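You operate a simulated robot arm through the tools that you are given. There is no shell and no other tool. Be economical: measure what you need, move in short steps, check, and stop when the job is done.

The job below is to be done with a simulated two-armed robot. You get a single attempt, and the scene is never put back.

TASK
Tighten both clamps, lift the hoop from the table top on to the swift and swing the guide out.
Fine: clamp nuts of swift and winder; lift the hoop with both hands.

Only the result counts: the job must be done as asked and must still hold three seconds after the hand-in. Knocking over, shifting, dropping, spilling or breaking anything else fails it.

THE ROBOT
Two 7-joint arms with two-finger parallel grippers on one trunk, on a base that drives. Base frame: it is fixed to the floor where the robot stands at the start and does not move with it; the origin is under the middle of the robot, x ahead of it, y to its left, z up. Lengths are in cm, angles in degrees, forces in N, time in s.
The left shoulder is at the start at [5, 16.8, 103.2], the right one opposite. With the tool pointing down near the work surface each hand reaches from about 22 to 66 cm from the robot's upright axis, wherever it stands, measured 20 degrees to its own side. Places, roughly: orange yarn hoop [125, 25, 75]; swift [70, -20, 80]; swift clamp nut [60, 0, 70]; winder clamp nut [90, 20, 70]; yarn guide [90, 10, 80]. Payload 1.57 kg a hand.
The tool frame of a hand sits at the grasp point between the pads (the TCP): z along the fingers, y along the line on which they close. The tips reach 3 cm beyond it. Largest opening 8 cm; finger width 1.7, thickness 1.2; the body of the gripper, 4 by 8.2 cm, starts 8 cm behind the TCP.
Orientation is told as [roll, pitch, yaw] about the base's x, y, z axes, in that order, counted from this pose: with the fingers straight down and closing along the base's y, the tool's x points along the base's -x, its y along +y and its z along -z.

THE INTERFACE
- The arms move only by the tool step_arm. It takes "left_plan", "right_plan" or both (then of equal length, played together; a hand with none holds still); each is a list of rows, each an object of numbers (a shift or turn left out is 0, a gripper value left out holds the last): "wx", "wy", "wz": the turn, a rotation vector about the base's x, y, z in degrees; "tx", "ty", "tz": the shift along the base's x, y, z in cm; "grip": the gripper command, from -1 (fully open) to 1 (shut), values between in proportion. In form: [{"wx": .., "wy": .., "wz": .., "tx": .., "ty": .., "tz": .., "grip": ..}, ...]. A call has 1 to 12 rows; each row is the pose to reach, as a shift and turn from the pose commanded when the call began. Rows are played at 5 a second. More than 5 cm and 8.6 degrees between two rows, or a gripper value outside its range, and nothing of the call is played. A pose out of reach is approached as far as the arm can. The call stops where the force on the tool passes 50 N (or 10 N more than at its start, if that is more) or the arm is blocked; 0.2 s more then pass. Each finger travels about 4.5 cm/s and halts on what it meets, pressing with about 30 N; the grip force reading is that of the motor and also rises with nothing between the fingers. The clock runs only during rows and for 0.2 s after the last one: add rows that repeat a pose to give the fingers time. The reply holds the time, the measured pose of the TCP, the force on the tool along the base axes, the opening and the grip force, in the units named above and with some noise, with the torque about the TCP (base axes, N m) and any sound that the robot's microphone picked up.
- Cameras (640 x 400 px; columns grow to the right, rows downward): "scene" is now at [12.88, 1.4, 125.05]; the picture's right is [0.15, -0.99, 0.00], its down [-0.50, -0.07, -0.86] and it looks along [0.85, 0.13, -0.51] (base axes); focal length 254 px, centre (320, 200). "left" rides on the left gripper at [7.2, 0.7, -12.2] in its tool frame; the picture's right is [-0.09, 1.00, 0.00], its down [-0.84, -0.08, -0.54] and it looks along [-0.54, -0.05, 0.84] (tool axes); focal length 238 px, centre (320, 200). "right" rides on the right gripper at [7.2, -0.7, -12.2] in its tool frame; the picture's right is [0.09, 1.00, 0.00], its down [-0.84, 0.08, -0.54] and it looks along [-0.54, 0.05, 0.84] (tool axes); focal length 238 px, centre (320, 200). There is no depth. A picture from a camera that has moved, and an enlarged one, comes with that camera's place and axes in the base frame and with its lens.
- camera(camera): a new picture of that camera. The clock stands still meanwhile.
- raise_lower(by): slides the trunk up (or, below 0, down) by that many cm; the arms and the scene camera ride with it, the base frame stays. It gives what a move gives, with no picture.
- roll_base(legs): drives the robot by 1 to 6 legs, each [ahead, left, turn to the left] in cm, cm and degrees, along the robot's own axes; the way and the turn of a leg run together, so that a leg with both is an arc; at most 150 cm and 180 degrees a leg. The arms and the cameras ride along, it lands a little off, and it stops where it bumps. It gives what a move gives.
- pan_tilt(pan, tilt): turns the head with the scene camera to pan (to the left, within 80 degrees either way) and tilt (down, from -29 to 69), counted from straight ahead of the robot. It gives what a move gives.
- inspect(camera, box): a new picture of the part [left, top, right, bottom] of that camera's present view, enlarged. The clock stands still meanwhile.
- sign_off(): hands the job in; it is judged then, once.

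Work in short steps. Places have to be worked out from the pictures, the camera data and where the tool is seen: move nearer, look again, correct. Check each grasp and each placing, and mend what went wrong. You have 120 turns and 88 pictures in all, those below and enlarged ones among them. Open the grippers and draw the arms clear of the work before you hand the job in, unless the task says otherwise; then end with one line.

The tools are called after "Emit:" by a JSON object that holds its "fn" and its "kwargs". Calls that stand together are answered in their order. step_arm: Moves the arms, as the interface text tells. Its arguments: {"type":"object","properties":{"left_plan":{"type":"array"},"right_plan":{"type":"array"}},"required":[]} The other tools are called the same way: raise_lower (by) slides the trunk up or down; roll_base (legs) drives the base; pan_tilt (pan, tilt) turns the head that bears the scene camera; camera (camera) takes a picture; inspect (camera, box) takes an enlarged picture of a part of a camera's view; sign_off () hands the job in.

At the start:

```text
t: 0.0
left_eef_pos: [49.35, 28.12, 102.4]
left_tcp_rot: [0.0, 0.1, 0.1]
left_wrist_force: [0.0, -1.0, 0.0]
left_ft_torque: [-0.02, 0.0, -0.03]
left_finger_gap: 7.98
left_grasp_force: 0.1
right_eef_pos: [43.08, -14.55, 110.7]
right_tcp_rot: [0.0, 0.0, 0.0]
right_wrist_force: [0.3, 0.1, 0.4]
right_ft_torque: [-0.02, 0.01, 0.02]
right_finger_gap: 7.99
right_grasp_force: 0.0
trunk travel left (down, up): [-20.0, 24.3]
robot x, y, heading: [-0.05, 0.04, -0.0]
head pan, tilt: [8.5, 30.6]
```

scene: 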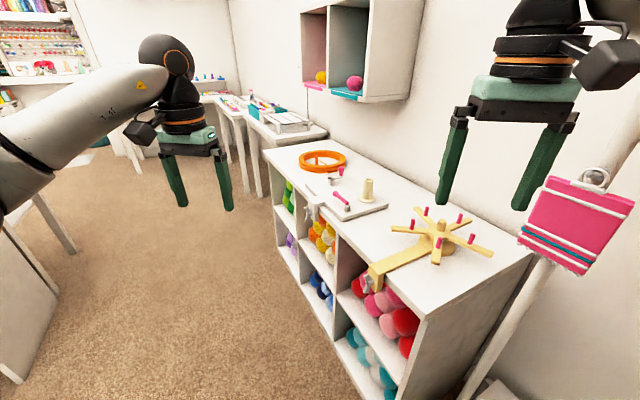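
right: 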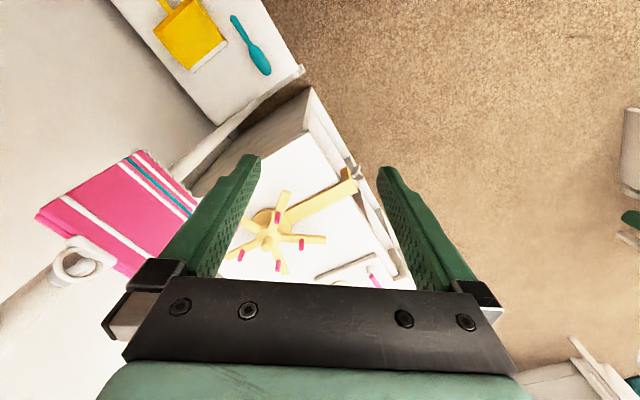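
left: 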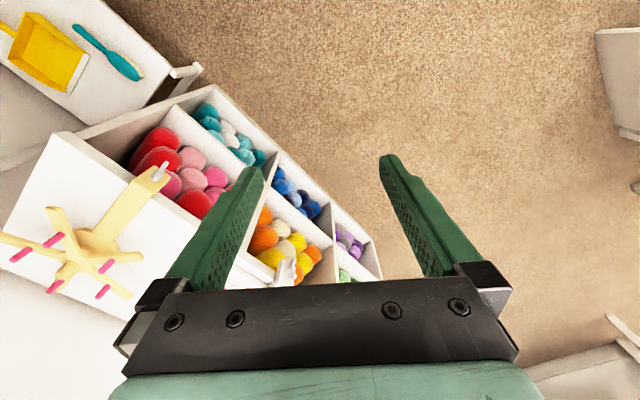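

I begin with enlarged views of the swift, the winder and the hoop to judge shapes and places.

Emit:
{"fn": "inspect", "kwargs": {"camera": "scene", "box": [340, 190, 520, 302]}}

Emit:
{"fn": "inspect", "kwargs": {"camera": "scene", "box": [260, 135, 420, 235]}}

```text
3.56 times, centred on (430, 246) of scene
camera zoom: at [12.88, 1.4, 125.05], right [0.15, -0.99, 0.0], down [-0.5, -0.07, -0.86], along [0.85, 0.13, -0.51], focal length 901 px, centre (-71, 36)
```

zoom: 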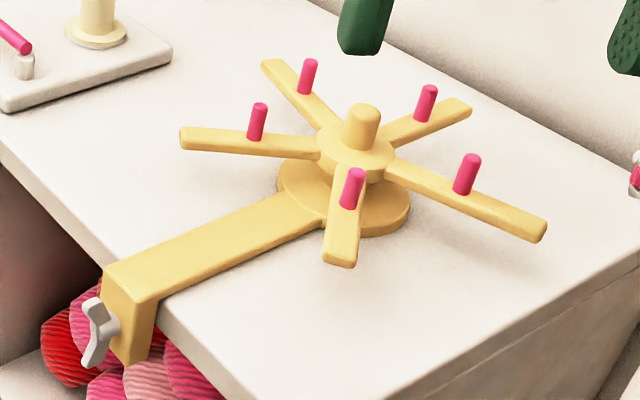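

```text
4.00 times, centred on (340, 185) of scene
camera zoom: at [12.88, 1.4, 125.05], right [0.15, -0.99, 0.0], down [-0.5, -0.07, -0.86], along [0.85, 0.13, -0.51], focal length 1014 px, centre (240, 260)
```

zoom: 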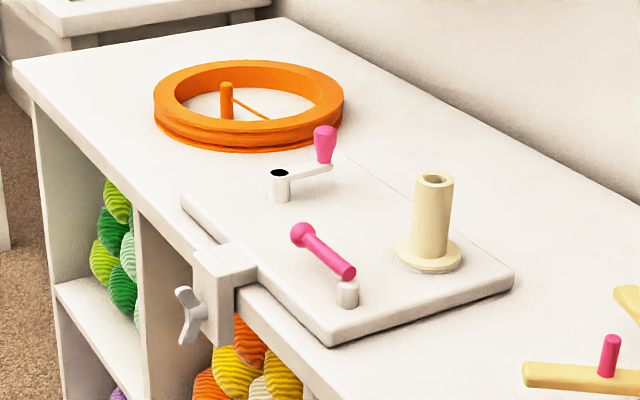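

The shelf's front edge runs at about 35° to base x, so I want to face it squarely (heading −55°). Estimates: swift hub (75,-23), its nut (62,-4,70), winder nut (93,18,70), hoop (128,18). I drive left and turn to face the shelf, staying well off.

Emit:
{"fn": "roll_base", "kwargs": {"legs": [[15, 42, 0], [0, 0, -55]]}}

Emit:
{"fn": "pan_tilt", "kwargs": {"pan": 0, "tilt": 40}}

Emit:
{"fn": "camera", "kwargs": {"camera": "scene"}}

```text
t: 5.1
left_eef_pos: [67.18, 18.43, 102.39]
left_tcp_rot: [0.0, 0.0, -53.7]
left_wrist_force: [0.1, 0.4, 1.0]
left_ft_torque: [0.0, 0.04, -0.01]
left_finger_gap: 8.02
left_grasp_force: 0.1
right_eef_pos: [28.89, -1.68, 110.76]
right_tcp_rot: [0.0, 0.0, -53.7]
right_wrist_force: [-0.6, -0.1, -0.2]
right_ft_torque: [0.01, 0.02, 0.0]
right_finger_gap: 8.0
right_grasp_force: 0.0
trunk travel left (down, up): [-20.0, 24.3]
robot x, y, heading: [15.01, 41.45, -53.8]
head pan, tilt: [8.5, 30.6]
```

```text
t: 5.8
left_eef_pos: [67.25, 18.44, 102.47]
left_tcp_rot: [0.0, 0.0, -53.6]
left_wrist_force: [-0.2, 0.5, 0.1]
left_ft_torque: [-0.02, 0.0, -0.02]
left_finger_gap: 8.01
left_grasp_force: 0.2
right_eef_pos: [28.82, -1.54, 110.83]
right_tcp_rot: [0.0, 0.0, -53.7]
right_wrist_force: [0.2, 0.0, 0.5]
right_ft_torque: [0.02, 0.01, 0.02]
right_finger_gap: 7.99
right_grasp_force: 0.1
trunk travel left (down, up): [-20.0, 24.3]
robot x, y, heading: [15.29, 41.59, -53.6]
head pan, tilt: [0.0, 40.0]
```

```text
82 pictures are left
camera scene: at [22.57, 31.61, 123.62], right [-0.81, -0.59, 0.0], down [-0.38, 0.52, -0.77], along [0.45, -0.62, -0.64], focal length 254 px, centre (320, 200)
```

scene: 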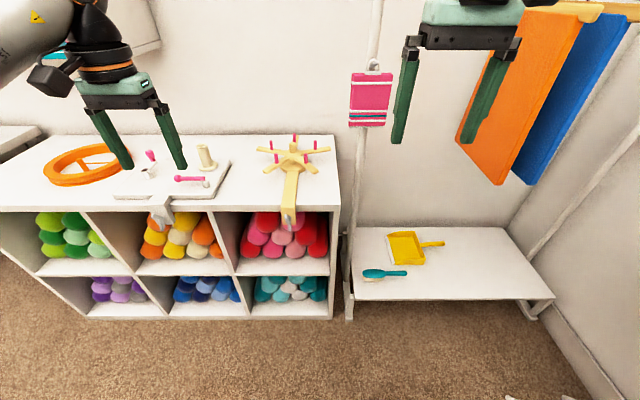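

The robot faces the shelf squarely. I go left 30 cm so the right hand meets the swift nut and the left hand the winder nut, and look again.

Emit:
{"fn": "roll_base", "kwargs": {"legs": [[8, 30, 0]]}}

Emit:
{"fn": "pan_tilt", "kwargs": {"pan": 0, "tilt": 48}}

Emit:
{"fn": "camera", "kwargs": {"camera": "scene"}}

```text
t: 7.9
left_eef_pos: [95.77, 29.76, 102.4]
left_tcp_rot: [0.0, 0.0, -53.4]
left_wrist_force: [0.5, 0.0, 0.5]
left_ft_torque: [0.03, 0.01, -0.01]
left_finger_gap: 7.99
left_grasp_force: 0.0
right_eef_pos: [57.55, 9.68, 110.64]
right_tcp_rot: [0.1, 0.0, -53.4]
right_wrist_force: [0.2, 0.0, -0.2]
right_ft_torque: [0.0, -0.01, 0.03]
right_finger_gap: 8.01
right_grasp_force: 0.2
trunk travel left (down, up): [-20.0, 24.3]
robot x, y, heading: [43.47, 52.65, -53.5]
head pan, tilt: [0.0, 40.0]
```

```text
t: 8.6
left_eef_pos: [95.63, 29.95, 102.35]
left_tcp_rot: [0.0, 0.0, -53.3]
left_wrist_force: [0.3, 0.2, 0.4]
left_ft_torque: [0.0, 0.02, 0.02]
left_finger_gap: 8.0
left_grasp_force: 0.1
right_eef_pos: [57.67, 9.56, 110.75]
right_tcp_rot: [0.0, 0.0, -53.4]
right_wrist_force: [0.2, -0.2, 0.1]
right_ft_torque: [0.0, 0.0, 0.02]
right_finger_gap: 8.0
right_grasp_force: 0.0
trunk travel left (down, up): [-20.0, 24.3]
robot x, y, heading: [43.79, 52.48, -53.3]
head pan, tilt: [0.0, 48.0]
```

```text
81 pictures are left
camera scene: at [50.68, 43.29, 122.47], right [-0.8, -0.6, 0.0], down [-0.44, 0.6, -0.67], along [0.4, -0.54, -0.74], focal length 254 px, centre (320, 200)
```

scene: 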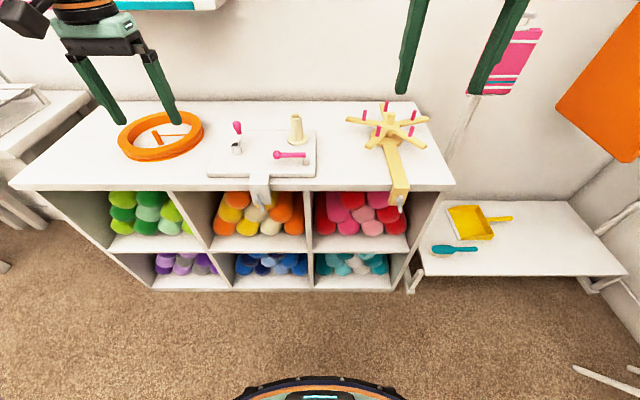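

Good view. I zoom on the three work areas from here.

Emit:
{"fn": "inspect", "kwargs": {"camera": "scene", "box": [195, 105, 355, 205]}}

Emit:
{"fn": "inspect", "kwargs": {"camera": "scene", "box": [330, 95, 458, 215]}}

Emit:
{"fn": "inspect", "kwargs": {"camera": "scene", "box": [95, 90, 223, 170]}}

```text
4.00 times, centred on (275, 155) of scene
camera zoom: at [50.68, 43.29, 122.47], right [-0.8, -0.6, 0.0], down [-0.44, 0.6, -0.67], along [0.4, -0.54, -0.74], focal length 1014 px, centre (500, 380)
```

zoom: 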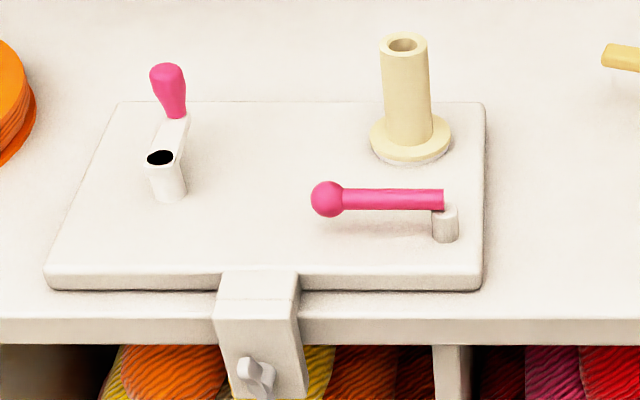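

```text
3.33 times, centred on (394, 155) of scene
camera zoom: at [50.68, 43.29, 122.47], right [-0.8, -0.6, 0.0], down [-0.44, 0.6, -0.67], along [0.4, -0.54, -0.74], focal length 845 px, centre (73, 350)
```

zoom: 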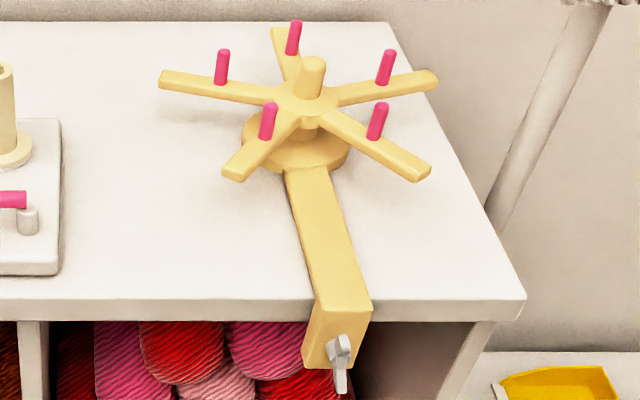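

```text
5.00 times, centred on (159, 130) of scene
camera zoom: at [50.68, 43.29, 122.47], right [-0.8, -0.6, 0.0], down [-0.44, 0.6, -0.67], along [0.4, -0.54, -0.74], focal length 1267 px, centre (1125, 550)
```

zoom: 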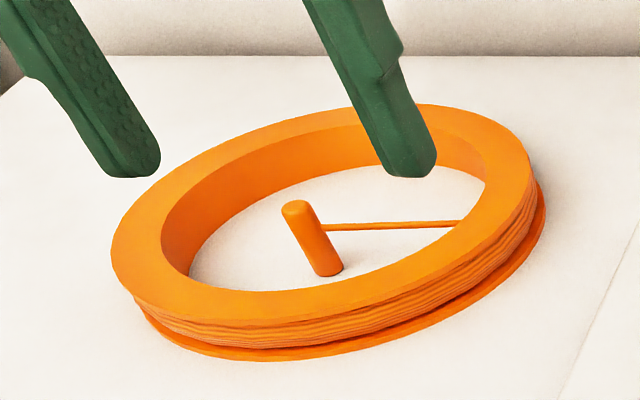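

Shelf frame worked out: s along the edge = (0.8,0.6), outward normal n = (-0.6,0.8). Nuts by triangulation: swift s≈46, n≈-39, z≈73; winder s≈82, n≈-40, z≈73. I bring both hands down in front of them with the fingers pointing horizontally, about 11 cm short.

Emit:
{"fn": "step_arm", "kwargs": {"right_plan": [{"wx": -6, "wy": -4.5, "tx": -0.34, "ty": -0.36, "tz": -3.1}, {"wx": -12, "wy": -9, "tx": -0.68, "ty": -0.72, "tz": -6.2}, {"wx": -18, "wy": -13.5, "tx": -1, "ty": -1.1, "tz": -9.3}, {"wx": -24, "wy": -18, "tx": -1.4, "ty": -1.4, "tz": -12.3}, {"wx": -30, "wy": -22.5, "tx": -1.7, "ty": -1.8, "tz": -15.4}, {"wx": -36, "wy": -27, "tx": -2, "ty": -2.2, "tz": -18.5}, {"wx": -42, "wy": -31.5, "tx": -2.4, "ty": -2.5, "tz": -21.6}, {"wx": -48, "wy": -36, "tx": -2.7, "ty": -2.9, "tz": -24.7}, {"wx": -54, "wy": -40.5, "tx": -3, "ty": -3.2, "tz": -27.8}, {"wx": -60, "wy": -45, "tx": -3.4, "ty": -3.6, "tz": -30.8}, {"wx": -66, "wy": -49.5, "tx": -3.8, "ty": -3.9, "tz": -33.9}, {"wx": -72, "wy": -54, "tx": -4.1, "ty": -4.3, "tz": -37}], "left_plan": [{"wx": -6, "wy": -4.5, "tx": -1.1, "ty": -0.26, "tz": -2.4}, {"wx": -12, "wy": -9, "tx": -2.2, "ty": -0.5, "tz": -4.8}, {"wx": -18, "wy": -13.5, "tx": -3.3, "ty": -0.8, "tz": -7.2}, {"wx": -24, "wy": -18, "tx": -4.4, "ty": -1, "tz": -9.6}, {"wx": -30, "wy": -22.5, "tx": -5.5, "ty": -1.3, "tz": -12}, {"wx": -36, "wy": -27, "tx": -6.6, "ty": -1.5, "tz": -14.4}, {"wx": -42, "wy": -31.5, "tx": -7.7, "ty": -1.8, "tz": -16.8}, {"wx": -48, "wy": -36, "tx": -8.8, "ty": -2.1, "tz": -19.2}, {"wx": -54, "wy": -40.5, "tx": -9.9, "ty": -2.3, "tz": -21.6}, {"wx": -60, "wy": -45, "tx": -11, "ty": -2.6, "tz": -24}, {"wx": -66, "wy": -49.5, "tx": -12.1, "ty": -2.8, "tz": -26.4}, {"wx": -72, "wy": -54, "tx": -13.2, "ty": -3.1, "tz": -28.8}]}}

Emit:
{"fn": "camera", "kwargs": {"camera": "right"}}

Emit:
{"fn": "camera", "kwargs": {"camera": "left"}}

Emit:
{"fn": "camera", "kwargs": {"camera": "scene"}}

```text
t: 11.4
left_eef_pos: [87.41, 24.86, 82.56]
left_tcp_rot: [-62.4, -84.5, 32.1]
left_wrist_force: [0.1, -0.2, 0.1]
left_ft_torque: [-0.01, 0.04, 0.01]
left_finger_gap: 7.99
left_grasp_force: 0.0
left hand out of reach, approached as far as the arm can: row 8, 9, 10, 11, 12
right_eef_pos: [58.58, 10.18, 83.23]
right_tcp_rot: [2.8, -56.7, -57.3]
right_wrist_force: [0.4, 0.2, 1.1]
right_ft_torque: [-0.01, 0.0, 0.03]
right_finger_gap: 8.02
right_grasp_force: 0.0
right hand out of reach, approached as far as the arm can: row 8, 9, 10, 11, 12
trunk travel left (down, up): [-20.0, 24.3]
robot x, y, heading: [43.36, 52.86, -53.5]
head pan, tilt: [0.0, 48.0]
stopped in row 12 (left hand): the arm was blocked; the commanded pose is now the measured one
```

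```text
77 pictures are left
camera right: at [49.82, 21.24, 83.82], right [0.79, 0.61, -0.05], down [0.04, 0.03, 1.0], along [0.61, -0.79, -0.01], focal length 238 px, centre (320, 200)
```

right: 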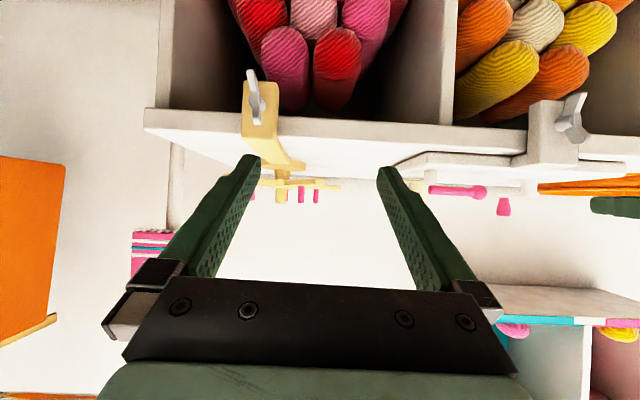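

```text
76 pictures are left
camera left: at [76.63, 31.22, 75.73], right [0.51, 0.86, 0.01], down [-0.44, 0.25, 0.86], along [0.74, -0.44, 0.5], focal length 238 px, centre (320, 200)
```

left: 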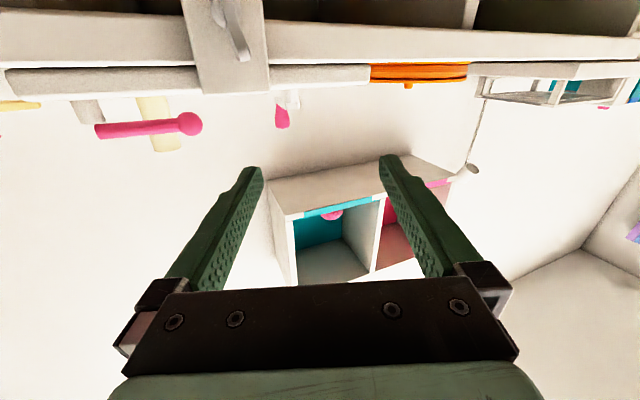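

```text
75 pictures are left
camera scene: at [50.61, 43.31, 122.49], right [-0.8, -0.6, 0.0], down [-0.44, 0.6, -0.67], along [0.4, -0.54, -0.74], focal length 254 px, centre (320, 200)
```

scene: 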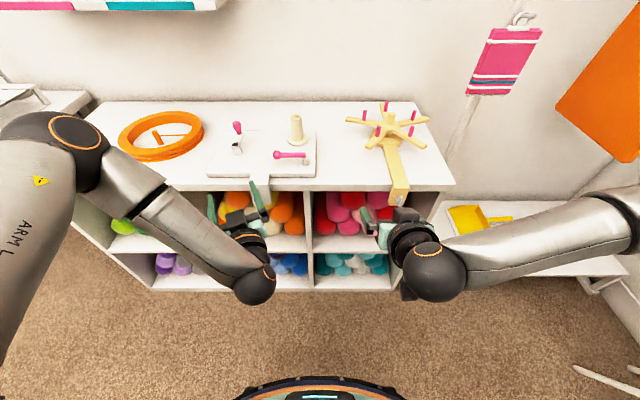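

The wrists are too close to the body for a horizontal hand. I back the base off 14 cm, and then lower the trunk so that the arms can stretch forward level.

Emit:
{"fn": "roll_base", "kwargs": {"legs": [[-14, 0, 0]]}}

Emit:
{"fn": "raise_lower", "kwargs": {"by": -14}}

```text
t: 12.7
left_eef_pos: [79.13, 36.31, 82.39]
left_tcp_rot: [-61.4, -84.6, 31.1]
left_wrist_force: [0.4, -0.3, -0.3]
left_ft_torque: [0.0, 0.01, -0.02]
left_finger_gap: 7.99
left_grasp_force: 0.0
right_eef_pos: [50.43, 21.27, 83.06]
right_tcp_rot: [2.7, -56.8, -57.1]
right_wrist_force: [-0.6, 0.2, -0.6]
right_ft_torque: [-0.01, -0.02, 0.0]
right_finger_gap: 8.02
right_grasp_force: 0.2
trunk travel left (down, up): [-20.0, 24.3]
robot x, y, heading: [35.46, 63.66, -53.2]
head pan, tilt: [0.0, 48.0]
```

```text
t: 14.4
left_eef_pos: [79.2, 36.33, 68.43]
left_tcp_rot: [-61.2, -84.6, 31.0]
left_wrist_force: [-0.4, -0.5, -0.5]
left_ft_torque: [0.03, -0.03, 0.02]
left_finger_gap: 8.03
left_grasp_force: 0.1
right_eef_pos: [50.32, 21.44, 69.06]
right_tcp_rot: [2.7, -56.8, -57.1]
right_wrist_force: [-1.0, 0.5, -0.7]
right_ft_torque: [0.0, -0.01, 0.0]
right_finger_gap: 8.02
right_grasp_force: 0.0
trunk travel left (down, up): [-6.0, 38.3]
robot x, y, heading: [35.26, 64.19, -53.2]
head pan, tilt: [0.0, 48.0]
```

Now I level and square both hands and bring them to about 10 cm in front of the two nuts.

Emit:
{"fn": "step_arm", "kwargs": {"right_plan": [{"wx": -5.5, "wy": -3.7, "wz": 0.2, "tx": 0.8, "ty": -3.4, "tz": 0.84}, {"wx": -11, "wy": -7.5, "wz": 0.3, "tx": 1.6, "ty": -6.8, "tz": 1.7}, {"wx": -16.5, "wy": -11.2, "wz": 0.5, "tx": 2.4, "ty": -10.2, "tz": 2.5}, {"wx": -22, "wy": -15, "wz": 0.6, "tx": 3.1, "ty": -13.6, "tz": 3.4}, {"wx": -27.5, "wy": -18.7, "wz": 0.8, "tx": 3.9, "ty": -17, "tz": 4.2}, {"wx": -27.5, "wy": -18.7, "wz": 0.8, "tx": 3.9, "ty": -17, "tz": 4.2}], "left_plan": [{"wx": 0.3, "wy": -1, "wz": -4.6, "tx": 0.8, "ty": -2, "tz": 1}, {"wx": 0.7, "wy": -2, "wz": -9.1, "tx": 1.6, "ty": -4, "tz": 2}, {"wx": 1, "wy": -3, "wz": -13.7, "tx": 2.4, "ty": -6, "tz": 3}, {"wx": 1.4, "wy": -4, "wz": -18.2, "tx": 3.1, "ty": -8, "tz": 4}, {"wx": 1.75, "wy": -5.1, "wz": -22.8, "tx": 3.9, "ty": -10.2, "tz": 4.9}, {"wx": 1.75, "wy": -5.1, "wz": -22.8, "tx": 3.9, "ty": -10.2, "tz": 4.9}]}}

Emit:
{"fn": "camera", "kwargs": {"camera": "right"}}

Emit:
{"fn": "camera", "kwargs": {"camera": "left"}}

```text
t: 15.8
left_eef_pos: [75.65, 22.02, 78.19]
left_tcp_rot: [-9.6, -89.7, -42.9]
left_wrist_force: [0.2, -1.0, -0.1]
left_ft_torque: [-0.02, 0.0, 0.02]
left_finger_gap: 8.0
left_grasp_force: 0.1
left hand out of reach, approached as far as the arm can: row 1, 2, 3, 4, 5, 6
right_eef_pos: [61.73, 11.6, 79.32]
right_tcp_rot: [14.3, -88.2, -70.3]
right_wrist_force: [0.6, 0.4, -0.8]
right_ft_torque: [-0.02, 0.02, -0.04]
right_finger_gap: 8.0
right_grasp_force: 0.0
right hand out of reach, approached as far as the arm can: row 2, 3, 4, 5, 6
trunk travel left (down, up): [-6.0, 38.3]
robot x, y, heading: [35.21, 63.75, -53.0]
head pan, tilt: [0.0, 48.0]
```

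```text
74 pictures are left
camera right: at [54.31, 21.43, 72.52], right [0.82, 0.56, -0.08], down [-0.23, 0.47, 0.85], along [0.52, -0.68, 0.51], focal length 238 px, centre (320, 200)
```

right: 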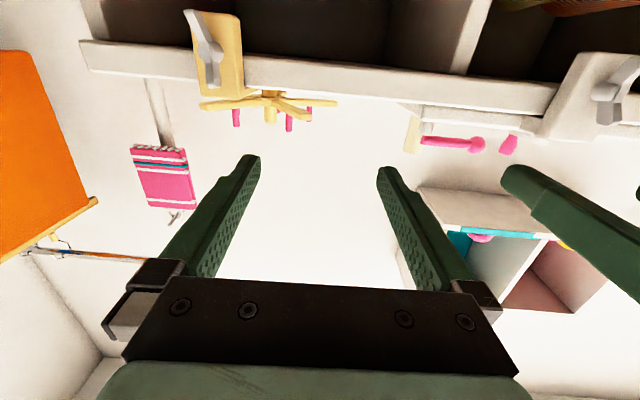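

```text
73 pictures are left
camera left: at [68.62, 32.1, 71.02], right [0.79, 0.6, 0.09], down [-0.39, 0.38, 0.84], along [0.47, -0.7, 0.54], focal length 238 px, centre (320, 200)
```

left: 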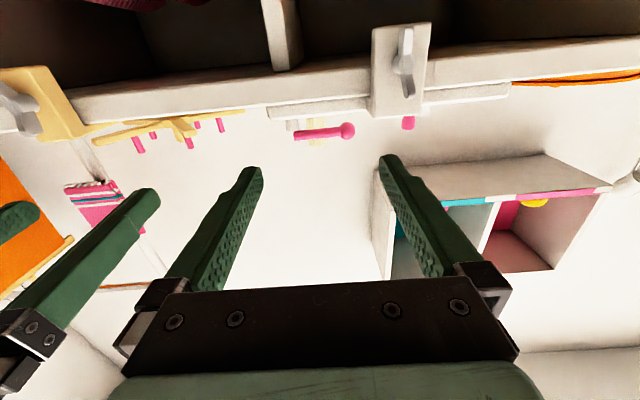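

Both hands can take the level pose but only nearer the robot's midline and about 5 cm higher relative to the trunk. So I lower the trunk 6 cm and move the base 10 cm right, putting the right hand straight in front of the swift nut.

Emit:
{"fn": "raise_lower", "kwargs": {"by": -5.8}}

Emit:
{"fn": "roll_base", "kwargs": {"legs": [[0, -10.3, 0]]}}

Emit:
{"fn": "camera", "kwargs": {"camera": "right"}}

```text
t: 16.8
left_eef_pos: [75.56, 22.14, 72.43]
left_tcp_rot: [-13.7, -89.7, -38.9]
left_wrist_force: [-0.4, 0.1, 0.8]
left_ft_torque: [0.0, 0.01, -0.02]
left_finger_gap: 7.98
left_grasp_force: 0.1
right_eef_pos: [61.73, 11.63, 73.49]
right_tcp_rot: [13.9, -88.1, -69.7]
right_wrist_force: [1.3, -0.3, 0.3]
right_ft_torque: [0.04, 0.03, -0.04]
right_finger_gap: 8.01
right_grasp_force: 0.1
trunk travel left (down, up): [-0.2, 44.1]
robot x, y, heading: [35.42, 63.97, -53.3]
head pan, tilt: [0.0, 48.0]
```

```text
t: 17.9
left_eef_pos: [67.23, 15.94, 72.48]
left_tcp_rot: [-13.6, -89.7, -38.9]
left_wrist_force: [0.3, -1.4, -0.1]
left_ft_torque: [-0.01, 0.03, -0.04]
left_finger_gap: 7.98
left_grasp_force: 0.0
right_eef_pos: [53.58, 5.46, 73.5]
right_tcp_rot: [13.5, -88.1, -69.4]
right_wrist_force: [0.7, -0.6, 1.0]
right_ft_torque: [0.0, -0.01, -0.01]
right_finger_gap: 8.01
right_grasp_force: 0.0
trunk travel left (down, up): [-0.2, 44.1]
robot x, y, heading: [27.25, 58.04, -53.2]
head pan, tilt: [0.0, 48.0]
```

```text
72 pictures are left
camera right: at [46.02, 15.27, 66.71], right [0.82, 0.56, -0.08], down [-0.23, 0.47, 0.85], along [0.52, -0.68, 0.51], focal length 238 px, centre (320, 200)
```

right: 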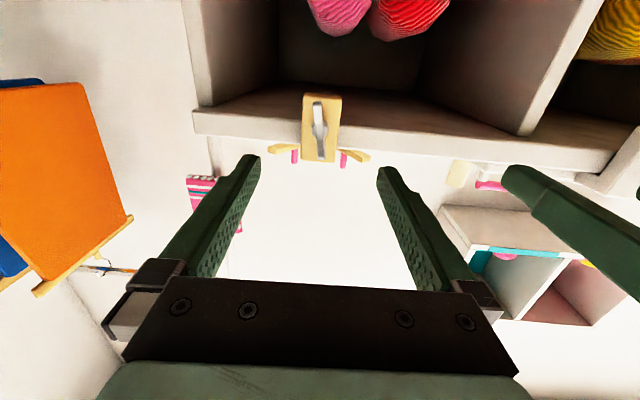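

The swift nut sits nearly dead ahead, wings about vertical; I estimate s≈45.5, z≈72.4. I zoom in for the wing angle.

Emit:
{"fn": "inspect", "kwargs": {"camera": "right", "box": [280, 85, 360, 170]}}

```text
4.71 times, centred on (320, 128) of right
camera zoom: at [46.02, 15.27, 66.71], right [0.82, 0.56, -0.08], down [-0.23, 0.47, 0.85], along [0.52, -0.68, 0.51], focal length 1122 px, centre (320, 541)
```

zoom: 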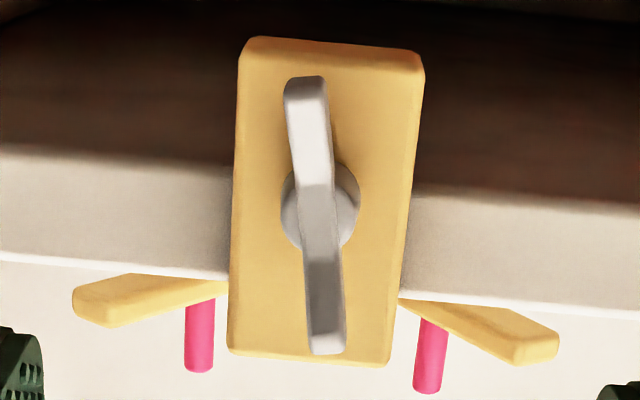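

I align the right hand (roll about −7° to match the wing) and advance to n≈-33, then check by camera before closing.

Emit:
{"fn": "step_arm", "kwargs": {"right_plan": [{"wx": -2.1, "wy": 2.8, "wz": 1.5, "tx": 1.3, "ty": -2.2, "tz": -0.4}, {"wx": -4.2, "wy": 5.6, "wz": 3, "tx": 2.6, "ty": -4.5, "tz": -0.8}, {"wx": -4.2, "wy": 5.6, "wz": 3, "tx": 2.6, "ty": -4.5, "tz": -0.8}]}}

Emit:
{"fn": "camera", "kwargs": {"camera": "right"}}

```text
t: 18.7
left_eef_pos: [67.34, 15.87, 72.33]
left_tcp_rot: [-13.8, -89.8, -38.6]
left_wrist_force: [0.0, 0.2, 0.4]
left_ft_torque: [0.0, 0.01, 0.02]
left_finger_gap: 8.02
left_grasp_force: 0.1
right_eef_pos: [57.99, 2.74, 74.05]
right_tcp_rot: [-71.2, -83.0, 17.4]
right_wrist_force: [-0.5, -0.3, 0.1]
right_ft_torque: [-0.04, 0.01, 0.02]
right_finger_gap: 8.01
right_grasp_force: 0.0
right hand out of reach, approached as far as the arm can: row 1, 2, 3
trunk travel left (down, up): [-0.2, 44.1]
robot x, y, heading: [27.02, 57.93, -53.1]
head pan, tilt: [0.0, 48.0]
```

```text
70 pictures are left
camera right: at [49.43, 11.86, 67.54], right [0.79, 0.58, -0.21], down [-0.16, 0.51, 0.84], along [0.6, -0.63, 0.5], focal length 238 px, centre (320, 200)
```

right: 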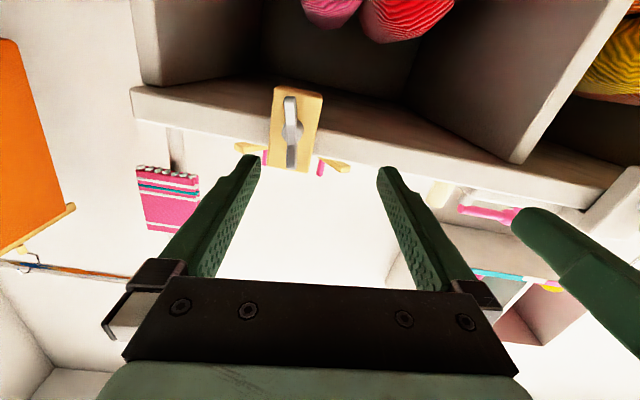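

The arm is again short of reach sideways (it ended 2.5 cm too far left), so I shift the base 5 cm right and re-read.

Emit:
{"fn": "roll_base", "kwargs": {"legs": [[0, -6, 0]]}}

Emit:
{"fn": "step_arm", "kwargs": {"right_plan": [{"wz": -1.5, "tx": 1.2, "ty": 1, "tz": -0.6}, {"wz": -3, "tx": 2.4, "ty": 1.9, "tz": -1.3}, {"wz": -3, "tx": 2.4, "ty": 1.9, "tz": -1.3}]}}

Emit:
{"fn": "camera", "kwargs": {"camera": "right"}}

```text
t: 19.7
left_eef_pos: [62.53, 12.35, 72.42]
left_tcp_rot: [-13.7, -89.7, -38.8]
left_wrist_force: [0.1, -0.1, -0.8]
left_ft_torque: [0.0, -0.01, -0.03]
left_finger_gap: 8.0
left_grasp_force: 0.1
right_eef_pos: [53.3, -0.68, 74.16]
right_tcp_rot: [-71.2, -83.0, 17.5]
right_wrist_force: [0.2, 0.2, 0.6]
right_ft_torque: [-0.02, -0.01, 0.01]
right_finger_gap: 8.0
right_grasp_force: 0.0
trunk travel left (down, up): [-0.2, 44.1]
robot x, y, heading: [22.16, 54.04, -53.1]
head pan, tilt: [0.0, 48.0]
```

```text
t: 20.5
left_eef_pos: [62.56, 12.37, 72.4]
left_tcp_rot: [-14.3, -89.8, -38.2]
left_wrist_force: [0.0, 0.2, 0.4]
left_ft_torque: [0.04, -0.02, 0.0]
left_finger_gap: 8.03
left_grasp_force: 0.0
right_eef_pos: [55.72, 0.94, 72.81]
right_tcp_rot: [-71.1, -83.0, 14.4]
right_wrist_force: [0.1, 0.1, 0.0]
right_ft_torque: [0.01, 0.02, -0.04]
right_finger_gap: 7.98
right_grasp_force: 0.0
trunk travel left (down, up): [-0.2, 44.1]
robot x, y, heading: [22.04, 54.2, -53.2]
head pan, tilt: [0.0, 48.0]
```

```text
69 pictures are left
camera right: at [47.65, 10.58, 66.27], right [0.82, 0.54, -0.21], down [-0.13, 0.52, 0.84], along [0.56, -0.66, 0.5], focal length 238 px, centre (320, 200)
```

right: 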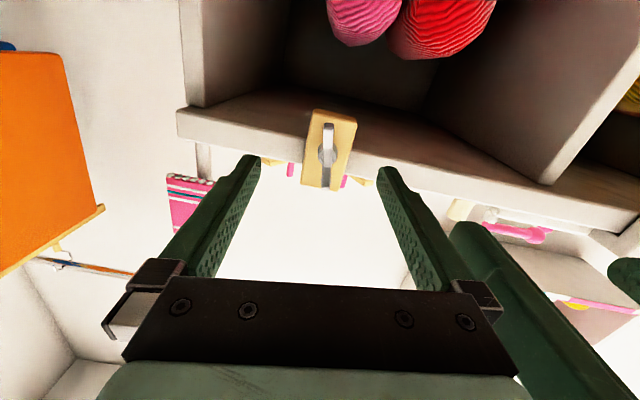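

Nut now is at s≈45.2, z≈72.7, right on the tool axis. I correct the yaw by 3.5°, advance 3.5 cm, and draw the left hand back out of the way.

Emit:
{"fn": "step_arm", "kwargs": {"right_plan": [{"wz": 3.5}, {"wz": 3.5, "tx": 1, "ty": -1.4}, {"wz": 3.5, "tx": 2.1, "ty": -2.8}, {"wz": 3.5, "tx": 2.1, "ty": -2.8}], "left_plan": [{"tx": -2, "ty": 2.6}, {"tx": -4, "ty": 5.2}, {"tx": -5, "ty": 6.6}, {"tx": -5, "ty": 6.6}]}}

Emit:
{"fn": "camera", "kwargs": {"camera": "right"}}

```text
t: 21.5
left_eef_pos: [57.64, 19.18, 72.33]
left_tcp_rot: [-13.5, -89.7, -39.0]
left_wrist_force: [-0.9, -0.1, 0.9]
left_ft_torque: [0.02, 0.01, -0.01]
left_finger_gap: 7.98
left_grasp_force: 0.0
right_eef_pos: [57.71, -1.81, 72.78]
right_tcp_rot: [-71.3, -83.0, 18.0]
right_wrist_force: [0.2, 0.1, 0.3]
right_ft_torque: [0.01, -0.03, -0.01]
right_finger_gap: 8.0
right_grasp_force: 0.0
trunk travel left (down, up): [-0.2, 44.1]
robot x, y, heading: [21.59, 54.46, -53.0]
head pan, tilt: [0.0, 48.0]
```

```text
68 pictures are left
camera right: at [49.13, 7.41, 66.22], right [0.78, 0.59, -0.21], down [-0.16, 0.51, 0.84], along [0.6, -0.62, 0.5], focal length 238 px, centre (320, 200)
```

right: 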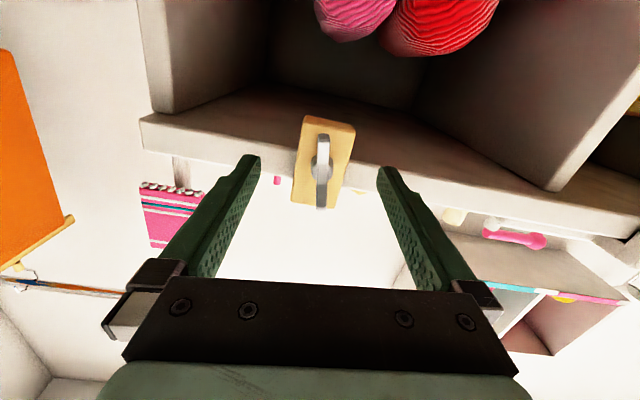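

The fingers straddle the wing, centre in line with the nut hub. I close the gripper on it.

Emit:
{"fn": "step_arm", "kwargs": {"right_plan": [{"grip": 1, "tz": 0.2}, {"grip": 1, "tz": 0.2}, {"grip": 1, "tz": 0.2}, {"grip": 1, "tz": 0.2}, {"grip": 1, "tz": 0.2}, {"grip": 1, "tz": 0.2}]}}

Emit:
{"fn": "inspect", "kwargs": {"camera": "right", "box": [220, 90, 420, 220]}}

```text
t: 22.9
left_eef_pos: [57.56, 19.26, 72.24]
left_tcp_rot: [-20.6, -89.6, -31.7]
left_wrist_force: [-0.3, 0.2, 0.0]
left_ft_torque: [0.02, 0.0, 0.05]
left_finger_gap: 8.02
left_grasp_force: 0.0
right_eef_pos: [57.99, -1.52, 72.94]
right_tcp_rot: [-70.9, -83.0, 18.1]
right_wrist_force: [11.2, 4.2, -0.1]
right_ft_torque: [0.18, 0.13, -0.07]
right_finger_gap: 0.79
right_grasp_force: 26.9
trunk travel left (down, up): [-0.2, 44.1]
robot x, y, heading: [22.21, 54.3, -53.2]
head pan, tilt: [0.0, 48.0]
```

```text
3.08 times, centred on (320, 155) of right
camera zoom: at [49.25, 7.49, 66.42], right [0.78, 0.59, -0.21], down [-0.17, 0.51, 0.84], along [0.61, -0.62, 0.5], focal length 733 px, centre (320, 338)
```

zoom: 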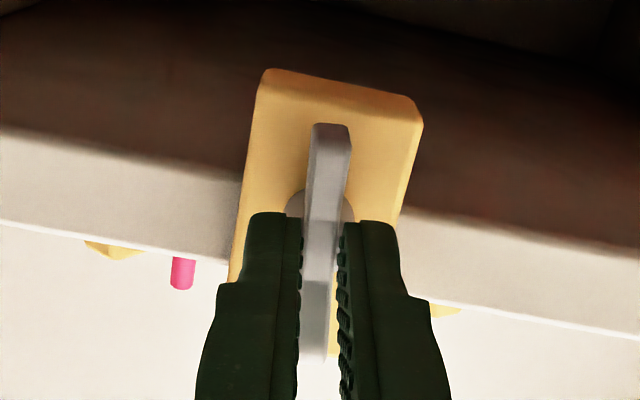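

Firm grip on the wing (gap 0.79). I turn it clockwise as seen from the front (rotation vector along (0.6,−0.8,0)) 40° and watch the torque.

Emit:
{"fn": "step_arm", "kwargs": {"right_plan": [{"wx": 0, "wy": 0, "tx": 0.2, "ty": 0.15, "grip": 1}, {"wx": 4.8, "wy": -6.4, "tx": 0.2, "ty": 0.15}, {"wx": 9.6, "wy": -12.8, "tx": 0.2, "ty": 0.15}, {"wx": 14.4, "wy": -19.2, "tx": 0.2, "ty": 0.15}, {"wx": 19.2, "wy": -25.6, "tx": 0.2, "ty": 0.15}, {"wx": 24, "wy": -32, "tx": 0.2, "ty": 0.15}, {"wx": 24, "wy": -32, "tx": 0.2, "ty": 0.15}]}}

Emit:
{"fn": "inspect", "kwargs": {"camera": "right", "box": [220, 90, 420, 220]}}

```text
t: 24.5
left_eef_pos: [57.48, 19.22, 72.39]
left_tcp_rot: [-18.0, -89.7, -34.5]
left_wrist_force: [-0.4, 0.4, -0.9]
left_ft_torque: [-0.02, 0.01, -0.02]
left_finger_gap: 8.01
left_grasp_force: 0.1
right_eef_pos: [58.03, -1.49, 73.06]
right_tcp_rot: [86.5, -56.4, -138.8]
right_wrist_force: [2.3, 7.4, -3.6]
right_ft_torque: [-0.3, -0.23, -0.42]
right_finger_gap: 0.81
right_grasp_force: 26.8
trunk travel left (down, up): [-0.2, 44.1]
robot x, y, heading: [22.32, 54.16, -53.5]
head pan, tilt: [0.0, 48.0]
```

```text
3.08 times, centred on (320, 155) of right
camera zoom: at [52.99, 10.3, 67.05], right [0.7, 0.53, 0.47], down [-0.63, 0.16, 0.76], along [0.33, -0.83, 0.45], focal length 733 px, centre (320, 338)
```

zoom: 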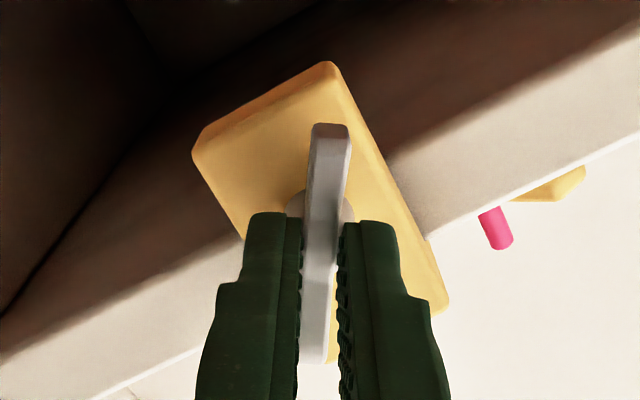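

The nut turns with the hand with no resisting torque about its axis yet. I continue another 56°.

Emit:
{"fn": "step_arm", "kwargs": {"right_plan": [{"wx": 4.8, "wy": -6.4, "grip": 1}, {"wx": 9.6, "wy": -12.8}, {"wx": 14.4, "wy": -19.2}, {"wx": 19.2, "wy": -25.6}, {"wx": 24, "wy": -32}, {"wx": 28.8, "wy": -38.4}, {"wx": 33.6, "wy": -44.8}]}}

Emit:
{"fn": "inspect", "kwargs": {"camera": "right", "box": [220, 90, 420, 220]}}

```text
t: 25.9
left_eef_pos: [57.56, 19.07, 73.14]
left_tcp_rot: [-148.3, -88.5, 95.9]
left_wrist_force: [1.5, 2.6, 1.6]
left_ft_torque: [-0.11, 0.04, 0.02]
left_finger_gap: 7.77
left_grasp_force: 0.0
right_eef_pos: [57.87, -1.34, 73.01]
right_tcp_rot: [88.8, -11.1, -141.9]
right_wrist_force: [1.8, -3.6, -3.1]
right_ft_torque: [-0.55, -0.19, 0.57]
right_finger_gap: 0.78
right_grasp_force: 26.4
right hand out of reach, approached as far as the arm can: row 3, 4, 5, 6, 7
trunk travel left (down, up): [-0.2, 44.1]
robot x, y, heading: [22.49, 54.0, -53.2]
head pan, tilt: [0.0, 48.0]
stopped in row 7 (right hand): the force on the tool passed its limit (the readings are from after the stop); the commanded pose is now the measured one
```

```text
3.08 times, centred on (320, 155) of right
camera zoom: at [55.95, 12.39, 71.27], right [0.23, 0.16, 0.96], down [-0.97, -0.07, 0.25], along [0.11, -0.98, 0.13], focal length 733 px, centre (320, 338)
```

zoom: 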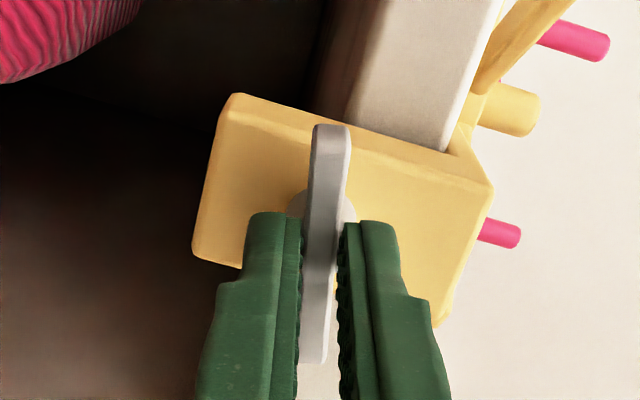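

The right wrist camera came up against the left hand. I draw the left hand up and away, then try the turn further to see whether the nut itself resists.

Emit:
{"fn": "step_arm", "kwargs": {"left_plan": [{"tx": -1, "ty": 2, "tz": 2}, {"tx": 0, "ty": 5, "tz": 5}, {"tx": 1, "ty": 8, "tz": 8}, {"tx": 2, "ty": 10, "tz": 11}, {"tx": 3, "ty": 12, "tz": 14}, {"tx": 3, "ty": 12, "tz": 14}]}}

Emit:
{"fn": "step_arm", "kwargs": {"right_plan": [{"wx": 2.4, "wy": -3.2, "grip": 1}, {"wx": 4.8, "wy": -6.4}, {"wx": 7.2, "wy": -9.6}, {"wx": 7.2, "wy": -9.6}]}}

```text
t: 27.3
left_eef_pos: [61.64, 26.55, 88.35]
left_tcp_rot: [-145.1, -88.6, 92.6]
left_wrist_force: [-0.2, 0.0, 0.4]
left_ft_torque: [0.05, -0.02, -0.03]
left_finger_gap: 7.99
left_grasp_force: 0.1
left hand out of reach, approached as far as the arm can: row 3, 4, 5, 6
right_eef_pos: [57.95, -1.51, 72.99]
right_tcp_rot: [88.8, -11.0, -141.8]
right_wrist_force: [1.4, -5.5, -4.0]
right_ft_torque: [-0.22, -0.17, -0.06]
right_finger_gap: 0.77
right_grasp_force: 27.0
trunk travel left (down, up): [-0.2, 44.1]
robot x, y, heading: [21.99, 54.31, -53.1]
head pan, tilt: [0.0, 48.0]
```

```text
t: 28.3
left_eef_pos: [61.55, 26.65, 88.41]
left_tcp_rot: [-145.9, -88.7, 93.4]
left_wrist_force: [1.1, -0.9, 0.4]
left_ft_torque: [0.02, -0.01, -0.02]
left_finger_gap: 8.0
left_grasp_force: 0.1
right_eef_pos: [58.0, -1.36, 73.08]
right_tcp_rot: [88.9, 1.3, -142.2]
right_wrist_force: [-1.4, -9.3, -6.0]
right_ft_torque: [-0.28, 0.11, 0.2]
right_finger_gap: 0.79
right_grasp_force: 26.7
trunk travel left (down, up): [-0.2, 44.1]
robot x, y, heading: [22.23, 54.4, -53.4]
head pan, tilt: [0.0, 48.0]
```

It still turns freely (about 95° so far). I continue in the same sense.

Emit:
{"fn": "step_arm", "kwargs": {"right_plan": [{"wx": 4.8, "wy": -6.4, "grip": 1}, {"wx": 9.6, "wy": -12.8}, {"wx": 14.4, "wy": -19.2}, {"wx": 19.2, "wy": -25.6}, {"wx": 24, "wy": -32}, {"wx": 28.8, "wy": -38.4}, {"wx": 28.8, "wy": -38.4}]}}

Emit:
{"fn": "camera", "kwargs": {"camera": "right"}}

```text
t: 29.9
left_eef_pos: [61.57, 26.62, 88.18]
left_tcp_rot: [-143.3, -88.7, 90.9]
left_wrist_force: [-0.3, 0.1, -0.4]
left_ft_torque: [0.03, -0.01, -0.01]
left_finger_gap: 7.99
left_grasp_force: 0.0
right_eef_pos: [58.61, -0.82, 73.04]
right_tcp_rot: [89.4, 48.6, -142.3]
right_wrist_force: [-5.1, 1.0, -18.5]
right_ft_torque: [-0.86, 0.43, -0.53]
right_finger_gap: 2.94
right_grasp_force: 39.8
right hand out of reach, approached as far as the arm can: row 2, 3, 4, 5, 6, 7
trunk travel left (down, up): [-0.2, 44.1]
robot x, y, heading: [22.41, 54.38, -53.1]
head pan, tilt: [0.0, 48.0]
```

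```text
64 pictures are left
camera right: at [55.21, 11.91, 78.09], right [-0.54, -0.43, 0.73], down [-0.82, 0.05, -0.57], along [0.21, -0.9, -0.38], focal length 238 px, centre (320, 200)
```

right: 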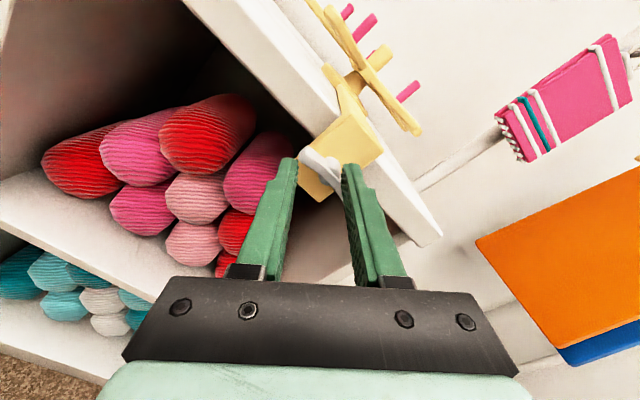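

The fingers were spread to 2.94 cm: the nut stopped turning while the hand went on, i.e. it seems tight. I look closely.

Emit:
{"fn": "inspect", "kwargs": {"camera": "right", "box": [270, 105, 400, 210]}}

```text
3.81 times, centred on (335, 158) of right
camera zoom: at [55.21, 11.91, 78.09], right [-0.54, -0.43, 0.73], down [-0.82, 0.05, -0.57], along [0.21, -0.9, -0.38], focal length 908 px, centre (263, 362)
```

zoom: 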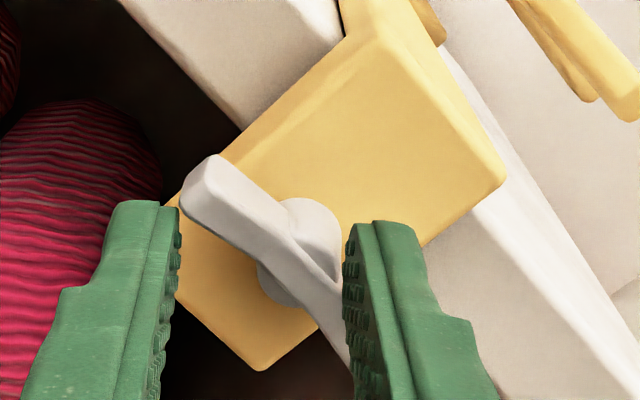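

The wing is about horizontal now. To verify it is really tight, I open, turn the hand back 46°, regrip, and try another 15° while reading the torque.

Emit:
{"fn": "step_arm", "kwargs": {"right_plan": [{"grip": -0.3}, {"grip": -0.3}, {"grip": -0.3, "wx": -4.8, "wy": 6.4, "tx": -0.3, "ty": -0.3}, {"wx": -9.6, "wy": 12.8, "tx": -0.6, "ty": -0.6}, {"wx": -14.4, "wy": 19.2, "tx": -0.6, "ty": -0.6}, {"wx": -19.2, "wy": 25.6, "tx": -0.6, "ty": -0.6}, {"wx": -24, "wy": 32, "tx": -0.6, "ty": -0.6}, {"wx": -28, "wy": 37.3, "tx": -0.6, "ty": -0.6}, {"wx": -28, "wy": 37.3, "tx": -0.6, "ty": -0.6, "grip": 1}, {"wx": -28, "wy": 37.3, "tx": -0.6, "ty": -0.6}, {"wx": -28, "wy": 37.3, "tx": -0.6, "ty": -0.6}, {"wx": -28, "wy": 37.3, "tx": -0.6, "ty": -0.6}]}}

Emit:
{"fn": "step_arm", "kwargs": {"right_plan": [{"grip": 1}, {"wx": 3, "wy": -4}, {"wx": 6, "wy": -8}, {"wx": 6, "wy": -8}]}}

Emit:
{"fn": "inspect", "kwargs": {"camera": "right", "box": [220, 90, 420, 220]}}

```text
t: 32.5
left_eef_pos: [61.52, 26.65, 88.21]
left_tcp_rot: [-143.8, -88.7, 91.2]
left_wrist_force: [0.2, 0.7, 0.4]
left_ft_torque: [-0.01, 0.0, -0.01]
left_finger_gap: 8.0
left_grasp_force: 0.1
right_eef_pos: [57.94, -1.35, 73.14]
right_tcp_rot: [88.4, 2.3, -142.0]
right_wrist_force: [0.8, 0.4, -16.8]
right_ft_torque: [-0.14, 0.38, 0.15]
right_finger_gap: 0.82
right_grasp_force: 25.8
right hand out of reach, approached as far as the arm can: row 4, 5
trunk travel left (down, up): [-0.2, 44.1]
robot x, y, heading: [22.0, 54.21, -53.2]
head pan, tilt: [0.0, 48.0]
```

```text
t: 33.5
left_eef_pos: [61.52, 26.48, 88.2]
left_tcp_rot: [-144.9, -88.7, 92.2]
left_wrist_force: [0.2, -0.6, 0.2]
left_ft_torque: [0.01, -0.03, 0.01]
left_finger_gap: 8.0
left_grasp_force: 0.0
right_eef_pos: [57.91, -1.54, 73.04]
right_tcp_rot: [88.4, 12.4, -142.4]
right_wrist_force: [-9.3, -0.9, -21.4]
right_ft_torque: [-0.26, 0.61, 0.46]
right_finger_gap: 1.08
right_grasp_force: 28.9
trunk travel left (down, up): [-0.2, 44.1]
robot x, y, heading: [22.34, 54.31, -53.1]
head pan, tilt: [0.0, 48.0]
```

```text
3.08 times, centred on (320, 155) of right
camera zoom: at [56.01, 12.47, 74.31], right [-0.08, -0.1, 0.99], down [-0.99, -0.08, -0.09], along [0.09, -0.99, -0.09], focal length 733 px, centre (320, 338)
```

zoom: 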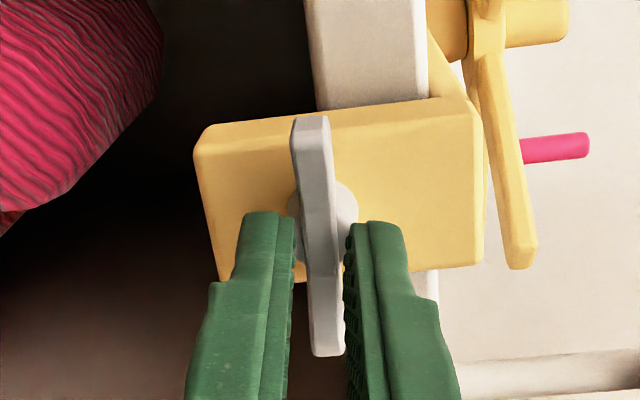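

The fingers slip on the wing with 0.65 Nm: the swift nut is tight at its stop. I open and back the right hand straight off.

Emit:
{"fn": "step_arm", "kwargs": {"right_plan": [{"grip": -1}, {"grip": -1}, {"grip": -1}, {"grip": -1}, {"tx": -1.8, "ty": 2.4}, {"tx": -3.6, "ty": 4.8}, {"tx": -5.4, "ty": 7.2}, {"tx": -7.2, "ty": 9.6}, {"tx": -7.2, "ty": 9.6}]}}

Emit:
{"fn": "camera", "kwargs": {"camera": "scene"}}

```text
t: 35.5
left_eef_pos: [61.43, 26.65, 88.43]
left_tcp_rot: [-146.6, -88.6, 94.1]
left_wrist_force: [0.0, 0.2, -0.1]
left_ft_torque: [0.02, -0.01, -0.02]
left_finger_gap: 7.99
left_grasp_force: 0.1
right_eef_pos: [50.53, 8.03, 73.71]
right_tcp_rot: [89.7, 12.4, -141.8]
right_wrist_force: [0.9, 0.1, -0.1]
right_ft_torque: [0.0, 0.03, -0.01]
right_finger_gap: 7.97
right_grasp_force: 0.0
trunk travel left (down, up): [-0.2, 44.1]
robot x, y, heading: [22.17, 54.7, -53.1]
head pan, tilt: [0.0, 48.0]
```

```text
61 pictures are left
camera scene: at [29.34, 44.76, 102.67], right [-0.8, -0.6, 0.0], down [-0.45, 0.6, -0.67], along [0.4, -0.54, -0.74], focal length 254 px, centre (320, 200)
```

scene: 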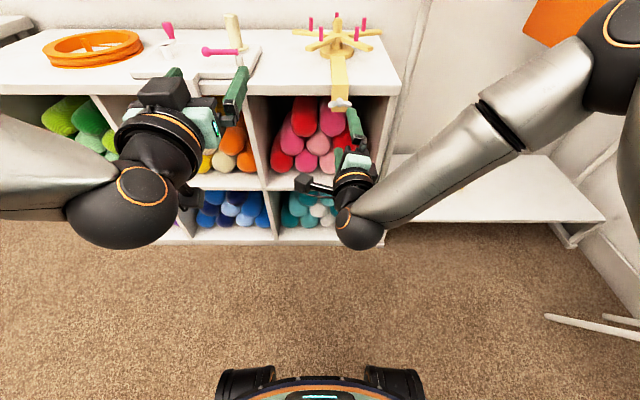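

Swift clamp is done and undisturbed. The same right-hand posture worked well, so I drive the base 37 cm left to use the right hand on the winder nut too, then turn the hand back 100°.

Emit:
{"fn": "roll_base", "kwargs": {"legs": [[0, 37, 0]]}}

Emit:
{"fn": "step_arm", "kwargs": {"right_plan": [{"wx": -5, "wy": 6.67}, {"wx": -10, "wy": 13.3}, {"wx": -15, "wy": 20}, {"wx": -20, "wy": 26.7}, {"wx": -25, "wy": 33.3}, {"wx": -30, "wy": 40}, {"wx": -35, "wy": 46.7}, {"wx": -40, "wy": 53.3}, {"wx": -45, "wy": 60}, {"wx": -50, "wy": 66.7}, {"wx": -55, "wy": 73.3}, {"wx": -60, "wy": 80}]}}

Emit:
{"fn": "camera", "kwargs": {"camera": "right"}}

```text
t: 37.9
left_eef_pos: [91.23, 49.0, 88.35]
left_tcp_rot: [-147.0, -88.5, 94.4]
left_wrist_force: [0.0, 0.1, 1.4]
left_ft_torque: [0.02, 0.0, -0.03]
left_finger_gap: 8.02
left_grasp_force: 0.0
right_eef_pos: [80.21, 30.26, 73.71]
right_tcp_rot: [89.4, 12.5, -141.8]
right_wrist_force: [0.3, 0.1, -1.0]
right_ft_torque: [0.02, 0.01, 0.0]
right_finger_gap: 7.99
right_grasp_force: 0.1
trunk travel left (down, up): [-0.2, 44.1]
robot x, y, heading: [52.25, 76.34, -52.8]
head pan, tilt: [0.0, 48.0]
```

```text
t: 40.5
left_eef_pos: [91.17, 48.86, 88.29]
left_tcp_rot: [-146.7, -88.6, 94.3]
left_wrist_force: [0.4, -0.6, 0.0]
left_ft_torque: [-0.02, 0.02, 0.01]
left_finger_gap: 8.01
left_grasp_force: 0.0
right_eef_pos: [80.15, 30.39, 73.78]
right_tcp_rot: [58.7, -87.2, -112.6]
right_wrist_force: [0.3, -0.6, -0.4]
right_ft_torque: [0.0, 0.01, -0.03]
right_finger_gap: 8.02
right_grasp_force: 0.0
trunk travel left (down, up): [-0.2, 44.1]
robot x, y, heading: [51.68, 76.47, -53.3]
head pan, tilt: [0.0, 48.0]
```

```text
60 pictures are left
camera right: at [72.6, 39.96, 66.8], right [0.81, 0.59, -0.05], down [-0.27, 0.45, 0.85], along [0.53, -0.67, 0.52], focal length 238 px, centre (320, 200)
```

right: 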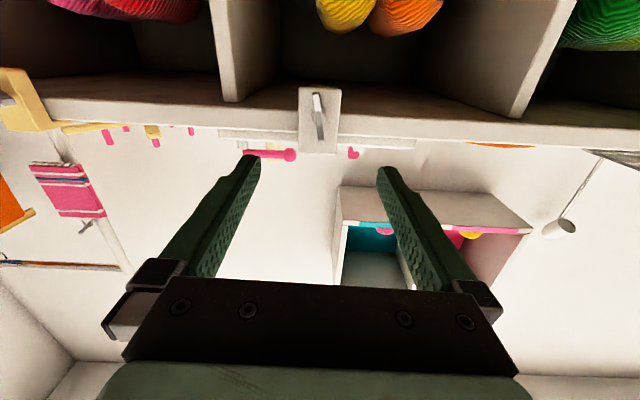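

Emit:
{"fn": "inspect", "kwargs": {"camera": "right", "box": [270, 75, 370, 165]}}

```text
4.44 times, centred on (320, 120) of right
camera zoom: at [72.6, 39.96, 66.8], right [0.81, 0.59, -0.05], down [-0.27, 0.45, 0.85], along [0.53, -0.67, 0.52], focal length 1059 px, centre (320, 556)
```

zoom: 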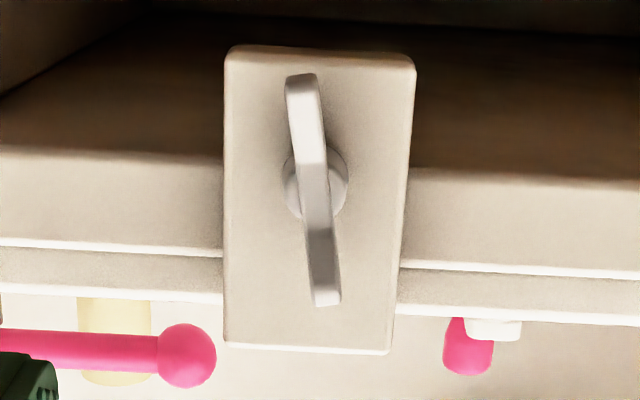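

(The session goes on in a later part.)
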